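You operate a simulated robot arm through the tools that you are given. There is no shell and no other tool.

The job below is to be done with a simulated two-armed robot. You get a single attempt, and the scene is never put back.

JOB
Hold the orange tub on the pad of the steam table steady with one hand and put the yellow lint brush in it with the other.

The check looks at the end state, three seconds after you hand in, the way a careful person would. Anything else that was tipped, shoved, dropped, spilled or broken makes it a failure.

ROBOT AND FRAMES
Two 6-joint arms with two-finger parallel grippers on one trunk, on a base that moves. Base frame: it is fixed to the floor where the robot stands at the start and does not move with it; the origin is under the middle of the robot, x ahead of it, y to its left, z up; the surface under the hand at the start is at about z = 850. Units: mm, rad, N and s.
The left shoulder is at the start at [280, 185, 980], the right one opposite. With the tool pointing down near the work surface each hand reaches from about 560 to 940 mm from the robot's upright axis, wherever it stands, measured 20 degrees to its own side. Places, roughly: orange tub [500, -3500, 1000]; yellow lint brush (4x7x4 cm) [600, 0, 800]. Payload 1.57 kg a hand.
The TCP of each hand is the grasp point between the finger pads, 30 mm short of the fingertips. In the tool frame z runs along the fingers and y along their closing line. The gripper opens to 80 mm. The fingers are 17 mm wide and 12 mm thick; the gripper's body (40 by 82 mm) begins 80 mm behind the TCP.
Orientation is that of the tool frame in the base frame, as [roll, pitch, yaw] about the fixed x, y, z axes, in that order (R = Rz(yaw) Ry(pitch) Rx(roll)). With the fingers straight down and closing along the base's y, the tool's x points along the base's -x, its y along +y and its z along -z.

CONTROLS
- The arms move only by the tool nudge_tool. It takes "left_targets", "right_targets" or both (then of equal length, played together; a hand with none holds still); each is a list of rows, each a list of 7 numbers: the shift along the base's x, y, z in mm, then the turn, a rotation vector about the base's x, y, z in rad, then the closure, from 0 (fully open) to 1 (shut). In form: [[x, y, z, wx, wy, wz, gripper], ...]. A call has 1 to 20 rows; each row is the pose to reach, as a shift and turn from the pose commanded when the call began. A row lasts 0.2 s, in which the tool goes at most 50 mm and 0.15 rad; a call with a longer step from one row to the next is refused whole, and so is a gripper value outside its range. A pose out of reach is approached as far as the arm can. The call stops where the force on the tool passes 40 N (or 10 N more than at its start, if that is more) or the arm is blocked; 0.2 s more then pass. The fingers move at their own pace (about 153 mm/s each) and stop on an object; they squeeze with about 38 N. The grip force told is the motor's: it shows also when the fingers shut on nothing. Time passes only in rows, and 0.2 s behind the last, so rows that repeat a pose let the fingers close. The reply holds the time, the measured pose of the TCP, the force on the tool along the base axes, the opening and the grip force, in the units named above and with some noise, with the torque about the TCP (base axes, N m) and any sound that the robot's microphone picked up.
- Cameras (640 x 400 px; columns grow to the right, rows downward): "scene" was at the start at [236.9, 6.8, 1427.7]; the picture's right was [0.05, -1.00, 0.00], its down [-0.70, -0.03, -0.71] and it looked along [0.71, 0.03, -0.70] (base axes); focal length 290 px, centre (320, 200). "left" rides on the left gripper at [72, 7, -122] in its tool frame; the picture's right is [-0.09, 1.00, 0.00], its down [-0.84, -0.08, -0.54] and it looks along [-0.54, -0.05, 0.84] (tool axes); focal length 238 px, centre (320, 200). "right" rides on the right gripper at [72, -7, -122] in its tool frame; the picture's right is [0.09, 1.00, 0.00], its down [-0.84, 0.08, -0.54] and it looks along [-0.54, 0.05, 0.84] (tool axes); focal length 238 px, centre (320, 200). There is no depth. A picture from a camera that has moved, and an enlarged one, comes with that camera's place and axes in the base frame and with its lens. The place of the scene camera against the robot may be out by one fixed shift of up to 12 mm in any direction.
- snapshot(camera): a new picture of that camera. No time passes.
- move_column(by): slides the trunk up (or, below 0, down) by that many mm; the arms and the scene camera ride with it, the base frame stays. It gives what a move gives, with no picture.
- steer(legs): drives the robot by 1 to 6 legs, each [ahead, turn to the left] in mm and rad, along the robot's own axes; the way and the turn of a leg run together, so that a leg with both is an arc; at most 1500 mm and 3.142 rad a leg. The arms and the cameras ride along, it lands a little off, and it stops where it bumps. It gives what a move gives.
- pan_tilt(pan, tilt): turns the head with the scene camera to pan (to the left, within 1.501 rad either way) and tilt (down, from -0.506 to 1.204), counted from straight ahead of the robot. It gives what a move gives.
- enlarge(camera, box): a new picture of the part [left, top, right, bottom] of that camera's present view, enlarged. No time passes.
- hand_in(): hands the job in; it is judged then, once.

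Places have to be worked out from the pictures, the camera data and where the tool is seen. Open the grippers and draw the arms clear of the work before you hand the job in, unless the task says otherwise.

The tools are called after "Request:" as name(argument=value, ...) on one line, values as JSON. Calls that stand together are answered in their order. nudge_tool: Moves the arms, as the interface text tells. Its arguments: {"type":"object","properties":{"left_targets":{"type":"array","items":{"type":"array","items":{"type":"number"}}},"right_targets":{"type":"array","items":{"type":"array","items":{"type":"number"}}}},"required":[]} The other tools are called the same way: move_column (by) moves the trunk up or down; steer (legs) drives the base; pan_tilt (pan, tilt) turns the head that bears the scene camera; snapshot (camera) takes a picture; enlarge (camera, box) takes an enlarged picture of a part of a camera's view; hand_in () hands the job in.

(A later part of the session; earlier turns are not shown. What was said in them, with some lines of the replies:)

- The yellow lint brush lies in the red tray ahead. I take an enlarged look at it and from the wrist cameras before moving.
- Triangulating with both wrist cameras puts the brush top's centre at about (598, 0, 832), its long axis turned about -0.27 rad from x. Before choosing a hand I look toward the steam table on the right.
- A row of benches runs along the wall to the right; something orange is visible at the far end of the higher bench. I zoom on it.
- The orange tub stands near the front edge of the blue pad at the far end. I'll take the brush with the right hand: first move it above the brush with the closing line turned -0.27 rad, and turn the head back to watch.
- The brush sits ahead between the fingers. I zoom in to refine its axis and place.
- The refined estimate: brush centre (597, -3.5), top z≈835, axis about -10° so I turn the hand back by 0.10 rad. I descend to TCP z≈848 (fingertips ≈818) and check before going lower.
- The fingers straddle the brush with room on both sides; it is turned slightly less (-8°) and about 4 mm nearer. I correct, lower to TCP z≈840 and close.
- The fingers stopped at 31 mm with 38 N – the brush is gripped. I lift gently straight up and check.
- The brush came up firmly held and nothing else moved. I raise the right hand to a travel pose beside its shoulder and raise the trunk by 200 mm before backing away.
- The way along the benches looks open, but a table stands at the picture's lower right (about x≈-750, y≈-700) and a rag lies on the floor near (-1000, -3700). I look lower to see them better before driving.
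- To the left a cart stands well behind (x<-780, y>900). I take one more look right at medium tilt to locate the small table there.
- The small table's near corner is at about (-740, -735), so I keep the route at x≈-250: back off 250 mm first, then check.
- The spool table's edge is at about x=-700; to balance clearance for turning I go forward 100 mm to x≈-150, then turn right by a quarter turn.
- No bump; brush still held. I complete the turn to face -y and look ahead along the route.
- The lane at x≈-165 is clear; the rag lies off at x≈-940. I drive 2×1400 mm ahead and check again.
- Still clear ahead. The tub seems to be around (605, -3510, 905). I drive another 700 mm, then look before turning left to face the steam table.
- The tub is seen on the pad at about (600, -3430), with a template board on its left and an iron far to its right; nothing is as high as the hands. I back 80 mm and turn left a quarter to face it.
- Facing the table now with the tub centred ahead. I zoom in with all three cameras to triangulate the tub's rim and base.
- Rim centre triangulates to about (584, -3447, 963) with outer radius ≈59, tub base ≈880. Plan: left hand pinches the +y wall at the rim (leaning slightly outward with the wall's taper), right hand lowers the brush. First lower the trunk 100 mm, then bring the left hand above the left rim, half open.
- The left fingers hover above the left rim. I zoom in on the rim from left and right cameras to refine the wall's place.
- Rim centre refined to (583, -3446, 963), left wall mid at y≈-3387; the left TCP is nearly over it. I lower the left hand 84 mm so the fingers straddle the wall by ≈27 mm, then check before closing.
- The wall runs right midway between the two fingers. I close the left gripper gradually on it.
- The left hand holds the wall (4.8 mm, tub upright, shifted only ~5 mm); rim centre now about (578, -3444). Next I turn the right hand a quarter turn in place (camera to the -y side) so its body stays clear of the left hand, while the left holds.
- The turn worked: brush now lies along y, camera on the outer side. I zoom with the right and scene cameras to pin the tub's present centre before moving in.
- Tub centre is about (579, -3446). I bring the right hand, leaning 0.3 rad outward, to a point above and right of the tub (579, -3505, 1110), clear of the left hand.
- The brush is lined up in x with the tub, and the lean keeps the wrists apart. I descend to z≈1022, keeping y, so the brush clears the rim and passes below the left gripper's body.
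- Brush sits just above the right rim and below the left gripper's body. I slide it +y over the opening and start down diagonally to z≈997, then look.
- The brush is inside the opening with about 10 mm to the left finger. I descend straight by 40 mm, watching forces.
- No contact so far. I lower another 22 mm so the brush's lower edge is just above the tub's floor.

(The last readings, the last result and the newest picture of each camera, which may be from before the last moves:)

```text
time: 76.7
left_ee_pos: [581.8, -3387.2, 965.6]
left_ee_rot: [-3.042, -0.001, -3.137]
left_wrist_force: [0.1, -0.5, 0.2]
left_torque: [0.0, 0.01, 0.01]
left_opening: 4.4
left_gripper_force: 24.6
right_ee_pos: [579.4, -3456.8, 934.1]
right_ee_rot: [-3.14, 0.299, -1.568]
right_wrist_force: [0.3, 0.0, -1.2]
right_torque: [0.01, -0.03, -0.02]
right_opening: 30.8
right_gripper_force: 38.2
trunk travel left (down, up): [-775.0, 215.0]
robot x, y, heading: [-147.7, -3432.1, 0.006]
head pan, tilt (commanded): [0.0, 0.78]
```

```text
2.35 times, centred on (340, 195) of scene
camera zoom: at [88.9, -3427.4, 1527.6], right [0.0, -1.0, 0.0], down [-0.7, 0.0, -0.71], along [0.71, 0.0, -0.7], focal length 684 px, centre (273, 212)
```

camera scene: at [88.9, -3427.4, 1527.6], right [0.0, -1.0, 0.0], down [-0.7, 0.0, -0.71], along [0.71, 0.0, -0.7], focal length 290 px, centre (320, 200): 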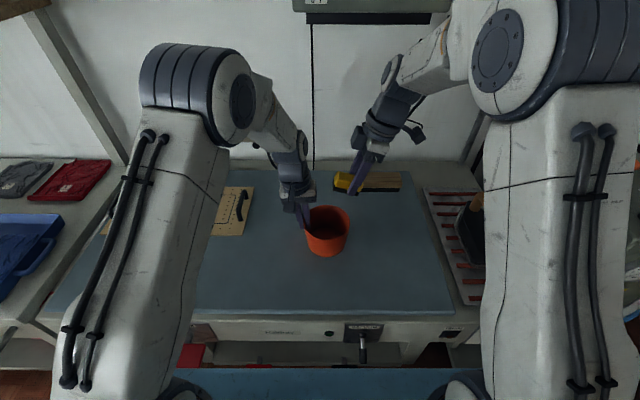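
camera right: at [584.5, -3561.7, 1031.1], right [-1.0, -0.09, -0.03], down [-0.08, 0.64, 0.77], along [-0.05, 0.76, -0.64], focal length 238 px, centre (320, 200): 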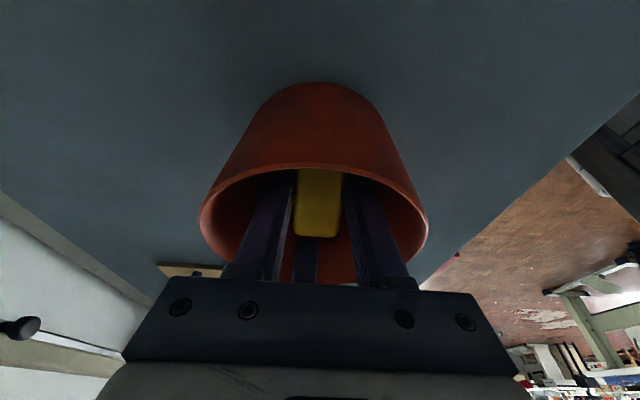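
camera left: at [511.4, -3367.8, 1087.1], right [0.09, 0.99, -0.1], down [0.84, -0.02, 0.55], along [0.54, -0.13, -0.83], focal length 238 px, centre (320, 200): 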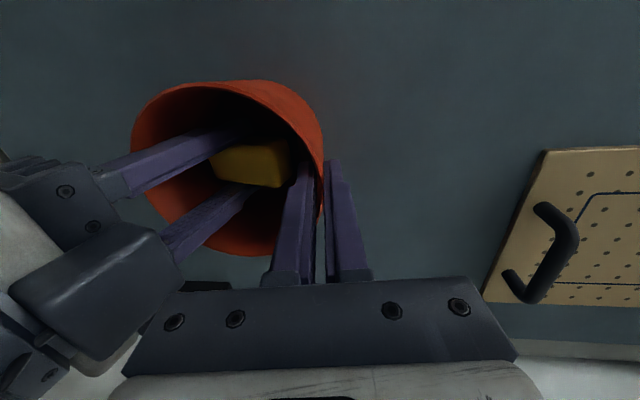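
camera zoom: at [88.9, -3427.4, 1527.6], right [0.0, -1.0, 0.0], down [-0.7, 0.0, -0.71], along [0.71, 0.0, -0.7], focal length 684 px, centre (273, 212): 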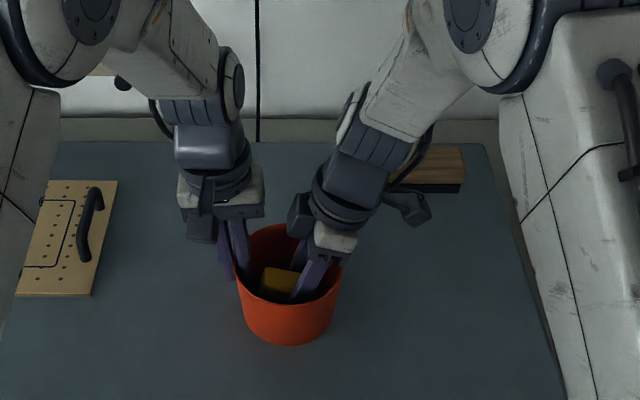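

No contact yet and the brush is fully inside the tub, a few mm above its floor; hands still clear of each other. I open the right gripper in small steps to 50 mm to let the brush settle while the left hand holds the tub.

Request:
nudge_tool(right_targets=[[0, 0, 0, 0, 0, 0, 0.62], [0, 0, 0, 0, 0, 0, 0.56], [0, 0, 0, 0, 0, 0, 0.48], [0, 0, 0, 0, 0, 0, 0.4], [0, 0, 0, 0, 0, 0, 0.375], [0, 0, 0, 0, 0, 0, 0.375]])

Request:
snapshot(camera="left")

Request:
snapshot(camera="right")

Request:
enlarge(camera="scene", box=[240, 110, 440, 280])

```text
time: 78.0
left_ee_pos: [582.4, -3388.3, 964.5]
left_ee_rot: [-3.042, -0.001, -3.136]
left_wrist_force: [0.3, -1.0, 0.9]
left_torque: [-0.01, 0.03, 0.0]
left_opening: 4.5
left_gripper_force: 25.2
right_ee_pos: [578.8, -3456.1, 935.7]
right_ee_rot: [-3.14, 0.3, -1.568]
right_wrist_force: [-0.3, 0.2, 0.2]
right_torque: [0.02, 0.0, -0.02]
right_opening: 49.8
right_gripper_force: 0.1
trunk travel left (down, up): [-775.0, 215.0]
robot x, y, heading: [-147.8, -3430.4, 0.003]
head pan, tilt (commanded): [0.0, 0.78]
```

```text
taken
camera left: at [511.4, -3367.8, 1087.1], right [0.09, 0.99, -0.1], down [0.84, -0.02, 0.55], along [0.54, -0.13, -0.83], focal length 238 px, centre (320, 200)
```

left: 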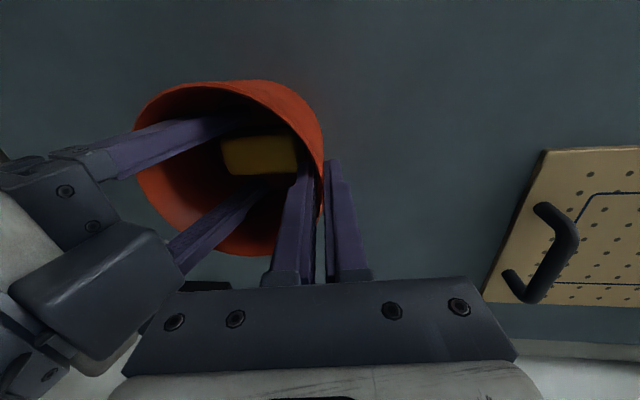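

```text
taken
camera right: at [584.4, -3561.7, 1031.1], right [-1.0, -0.09, -0.03], down [-0.08, 0.64, 0.77], along [-0.05, 0.76, -0.64], focal length 238 px, centre (320, 200)
```

right: 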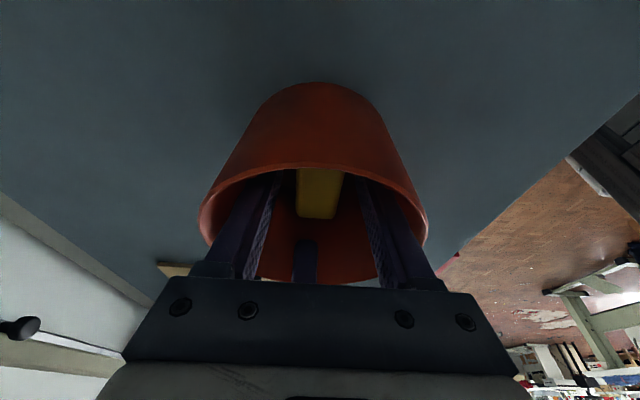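

```text
2.35 times, centred on (340, 195) of scene
camera zoom: at [88.9, -3427.4, 1527.6], right [0.0, -1.0, 0.0], down [-0.7, 0.0, -0.71], along [0.71, 0.0, -0.7], focal length 684 px, centre (273, 212)
```

zoom: 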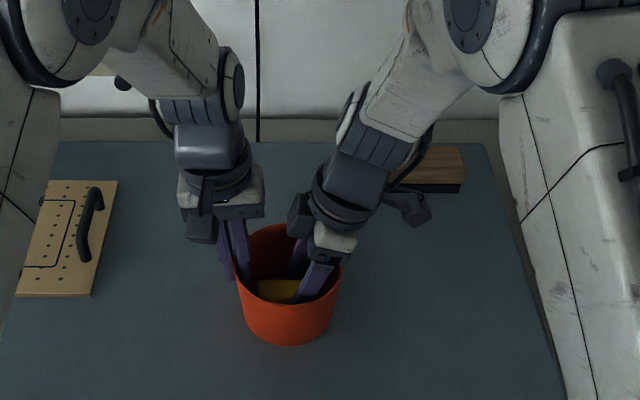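

The brush dropped flat onto the tub's floor and the fingers are free. I withdraw the right hand upward and slightly outward along the way it came.

Request:
nudge_tool(right_targets=[[0, -1, 10, 0, 0, 0, 0.375], [0, -4, 22, 0, 0, 0, 0.375], [0, -8, 36, 0, 0, 0, 0.375], [0, -14, 52, 0, 0, 0, 0.375], [0, -22, 72, 0, 0, 0, 0.375], [0, -34, 95, 0, 0, 0, 0.375], [0, -50, 120, 0, 0, 0, 0.375], [0, -70, 145, 0, 0, 0, 0.375], [0, -90, 170, 0, 0, 0, 0.375], [0, -110, 190, 0, 0, 0, 0.375], [0, -110, 190, 0, 0, 0, 0.375]])

Request:
snapshot(camera="left")

Request:
snapshot(camera="scene")

Request:
snapshot(camera="right")

```text
time: 80.5
left_ee_pos: [583.1, -3388.5, 966.6]
left_ee_rot: [-3.041, 0.001, -3.137]
left_wrist_force: [0.1, 1.1, 0.0]
left_torque: [0.14, 0.01, 0.0]
left_opening: 4.4
left_gripper_force: 25.0
right_ee_pos: [579.2, -3565.4, 1126.1]
right_ee_rot: [-3.14, 0.299, -1.565]
right_wrist_force: [0.2, 0.3, -0.2]
right_torque: [0.02, -0.02, -0.04]
right_opening: 49.8
right_gripper_force: 0.1
trunk travel left (down, up): [-775.0, 215.0]
robot x, y, heading: [-147.5, -3432.1, 0.012]
head pan, tilt (commanded): [0.0, 0.78]
```

```text
taken
camera left: at [511.4, -3367.8, 1087.1], right [0.09, 0.99, -0.1], down [0.84, -0.02, 0.55], along [0.54, -0.13, -0.83], focal length 238 px, centre (320, 200)
```

left: 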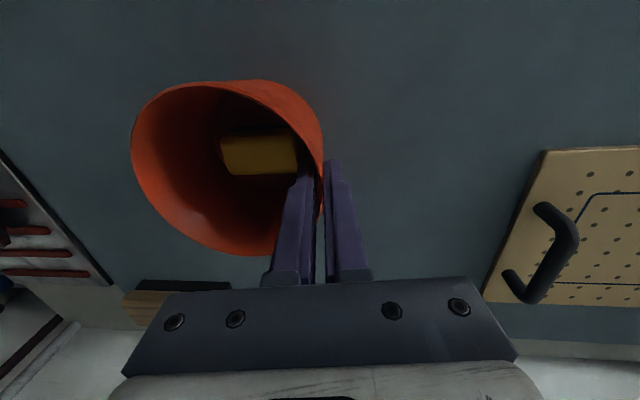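

```text
taken
camera scene: at [88.9, -3427.5, 1527.6], right [0.0, -1.0, 0.0], down [-0.7, 0.0, -0.71], along [0.71, 0.0, -0.7], focal length 290 px, centre (320, 200)
```

scene: 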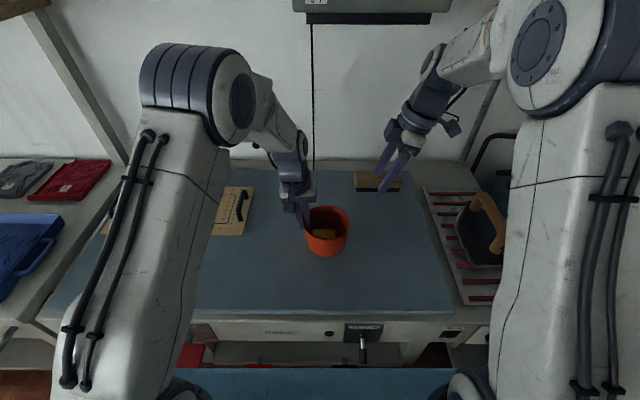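

```text
taken
camera right: at [584.8, -3671.6, 1222.1], right [-1.0, -0.09, -0.03], down [-0.08, 0.64, 0.76], along [-0.05, 0.76, -0.64], focal length 238 px, centre (320, 200)
```

right: 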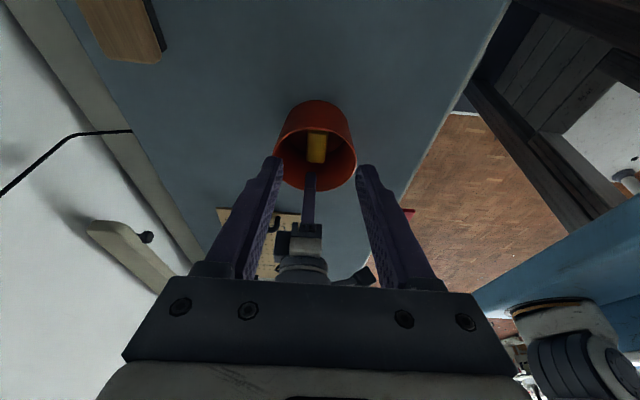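

The brush lies in the tub and the right hand is clear. I open the left gripper gently and lift it straight up off the wall.

Request:
nudge_tool(left_targets=[[0, 0, 0, 0, 0, 0, 0.95], [0, 0, 0, 0, 0, 0, 0.88], [0, 0, 0, 0, 0, 0, 0.75], [0, 0, 0, 0, 0, 0, 0.6], [0, 0, 0, 0, 0, 0, 0.45], [0, 0, 0, 0, 0, 0, 0.4], [0, 0, 0, 0, 0, 0, 0.4]])

Request:
snapshot(camera="left")

Request:
enlarge(camera="scene", box=[270, 150, 380, 270])

```text
time: 82.0
left_ee_pos: [584.2, -3388.3, 965.9]
left_ee_rot: [-3.041, -0.001, -3.135]
left_wrist_force: [-0.7, 0.1, -1.3]
left_torque: [-0.01, -0.01, -0.01]
left_opening: 47.9
left_gripper_force: 0.1
right_ee_pos: [579.8, -3567.0, 1125.5]
right_ee_rot: [3.141, 0.301, -1.568]
right_wrist_force: [0.5, 0.0, -0.1]
right_torque: [-0.01, -0.02, -0.03]
right_opening: 50.2
right_gripper_force: 0.1
trunk travel left (down, up): [-775.0, 215.0]
robot x, y, heading: [-148.5, -3432.0, 0.001]
head pan, tilt (commanded): [0.0, 0.78]
```

```text
taken
camera left: at [511.4, -3367.8, 1087.1], right [0.09, 0.99, -0.1], down [0.84, -0.02, 0.55], along [0.54, -0.13, -0.83], focal length 238 px, centre (320, 200)
```

left: 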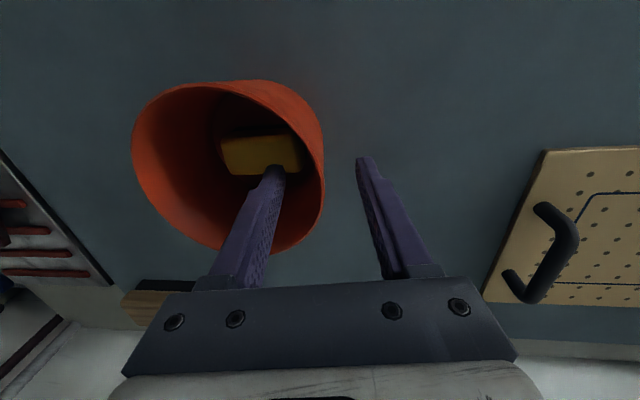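

```text
3.33 times, centred on (325, 210) of scene
camera zoom: at [88.9, -3427.4, 1527.6], right [0.0, -1.0, 0.0], down [-0.7, 0.0, -0.71], along [0.71, 0.0, -0.7], focal length 968 px, centre (303, 167)
```

zoom: 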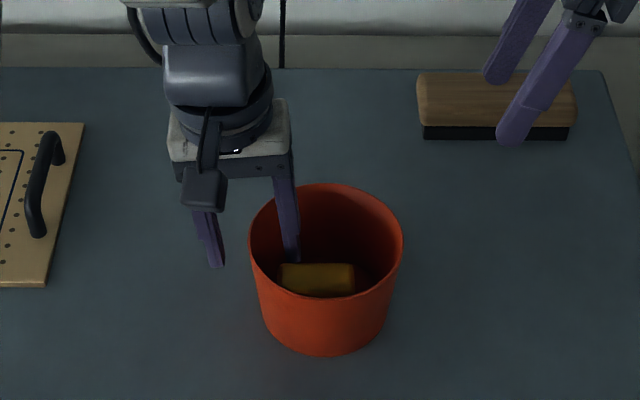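

The fingers stand clear on both sides of the wall. I lift the left hand straight up, then draw it back toward its side.

Request:
nudge_tool(left_targets=[[0, 0, 10, 0, 0, 0, 0.4], [0, 1, 25, 0, 0, 0, 0.4], [0, 3, 45, 0, 0, 0, 0.4], [0, 5, 70, 0, 0, 0, 0.4], [0, 8, 100, 0, 0, 0, 0.4], [-20, 25, 125, 0.02, 0, 0, 0.3], [-45, 50, 150, 0.04, 0, 0, 0.2], [-70, 80, 170, 0.06, 0, 0, 0.1], [-95, 110, 190, 0.08, 0, 0, 0], [-120, 140, 205, 0.1, 0, 0, 0], [-150, 175, 215, 0.1, 0, 0, 0], [-175, 205, 220, 0.1, 0, 0, 0], [-175, 205, 220, 0.1, 0, 0, 0]])

Request:
nudge_tool(right_targets=[[-15, -8, 8, -0.03, 0, 0, 0.3], [-30, -17, 16, -0.06, 0, 0, 0.2], [-50, -28, 24, -0.1, 0, 0, 0.1], [-70, -40, 32, -0.13, 0, 0, 0], [-90, -52, 40, -0.16, 0, 0, 0], [-110, -64, 48, -0.2, 0, 0, 0], [-130, -76, 56, -0.25, 0, 0, 0], [-150, -88, 64, -0.3, 0, 0, 0], [-160, -95, 68, -0.3, 0, 0, 0], [-160, -95, 68, -0.3, 0, 0, 0]])

Request:
snapshot(camera="scene")

Request:
snapshot(camera="left")

Request:
snapshot(camera="right")

Request:
enlarge(camera="scene", box=[270, 150, 380, 270])

```text
time: 84.8
left_ee_pos: [409.3, -3181.9, 1186.9]
left_ee_rot: [-3.14, 0.001, -3.139]
left_wrist_force: [0.1, 0.5, -0.9]
left_torque: [0.06, -0.02, 0.01]
left_opening: 80.1
left_gripper_force: 0.0
right_ee_pos: [579.2, -3565.3, 1125.9]
right_ee_rot: [-3.139, 0.301, -1.567]
right_wrist_force: [-0.2, -1.5, 0.9]
right_torque: [0.0, -0.04, 0.01]
right_opening: 50.0
right_gripper_force: 0.0
trunk travel left (down, up): [-775.0, 215.0]
robot x, y, heading: [-145.8, -3430.7, 0.008]
head pan, tilt (commanded): [0.0, 0.78]
```

```text
time: 87.0
left_ee_pos: [410.3, -3183.5, 1185.7]
left_ee_rot: [-3.14, 0.001, -3.136]
left_wrist_force: [0.0, 0.6, 0.8]
left_torque: [0.01, -0.02, 0.03]
left_opening: 79.9
left_gripper_force: 0.0
right_ee_pos: [418.5, -3660.5, 1193.2]
right_ee_rot: [3.14, -0.001, -1.567]
right_wrist_force: [-0.4, 0.1, 0.0]
right_torque: [-0.01, -0.04, -0.02]
right_opening: 80.2
right_gripper_force: 0.1
trunk travel left (down, up): [-775.0, 215.0]
robot x, y, heading: [-150.2, -3427.9, 0.006]
head pan, tilt (commanded): [0.0, 0.78]
```

```text
taken
camera scene: at [88.8, -3427.4, 1527.7], right [0.0, -1.0, 0.0], down [-0.7, 0.0, -0.71], along [0.71, 0.0, -0.7], focal length 290 px, centre (320, 200)
```

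scene: 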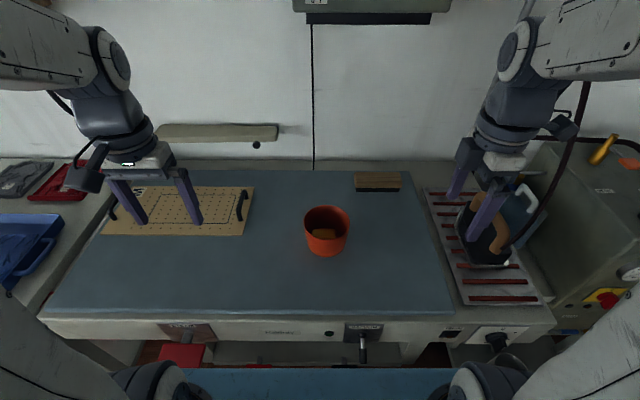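

```text
taken
camera left: at [337.3, -3174.4, 1308.8], right [0.09, 1.0, 0.0], down [0.84, -0.07, 0.54], along [0.54, -0.05, -0.84], focal length 238 px, centre (320, 200)
```

left: 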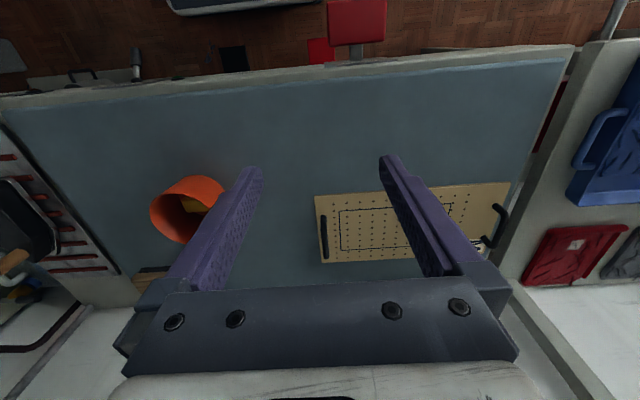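

```text
taken
camera right: at [423.9, -3733.2, 1316.0], right [-1.0, -0.1, 0.0], down [-0.08, 0.84, 0.54], along [-0.05, 0.54, -0.84], focal length 238 px, centre (320, 200)
```

right: 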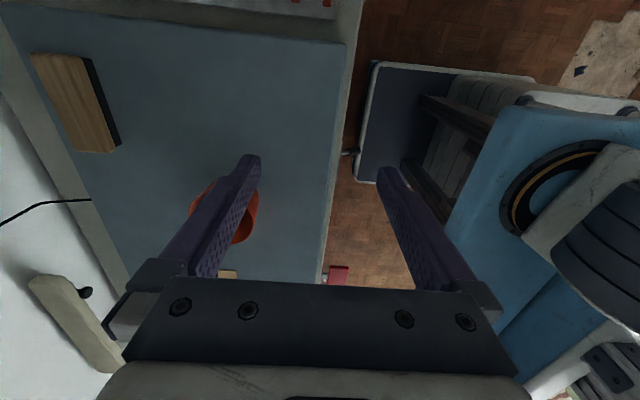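

```text
3.33 times, centred on (325, 210) of scene
camera zoom: at [88.8, -3427.4, 1527.7], right [0.0, -1.0, 0.0], down [-0.7, 0.0, -0.71], along [0.71, 0.0, -0.7], focal length 968 px, centre (303, 167)
```

zoom: 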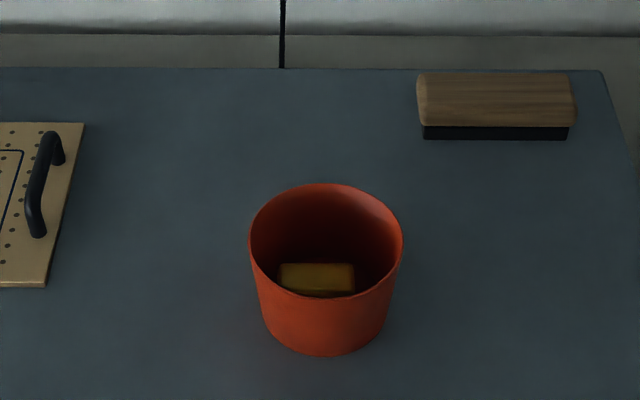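

The tub stands upright on the pad with the yellow brush lying inside it. Both grippers are open and drawn clear, and nothing else around the tub has moved, so I hand the job in.

Request:
hand_in()

```text
The job is handed in.
```

The yellow lint brush is lying flat inside the orange tub, and the tub is standing upright on the steam table's pad. I've handed the job in, but I haven't seen the check's result.

- **Holding the tub:** the left hand pinched the tub's wall at the rim the whole time the right hand lowered and released the brush. Closing the left gripper moved the tub about 5 mm toward the robot; it did not tip.
- **Everything else:** there were no bumps while driving, and nothing around the tub had moved in the last pictures.
- **At hand-in:** both grippers were open and the arms drawn clear of the tub.
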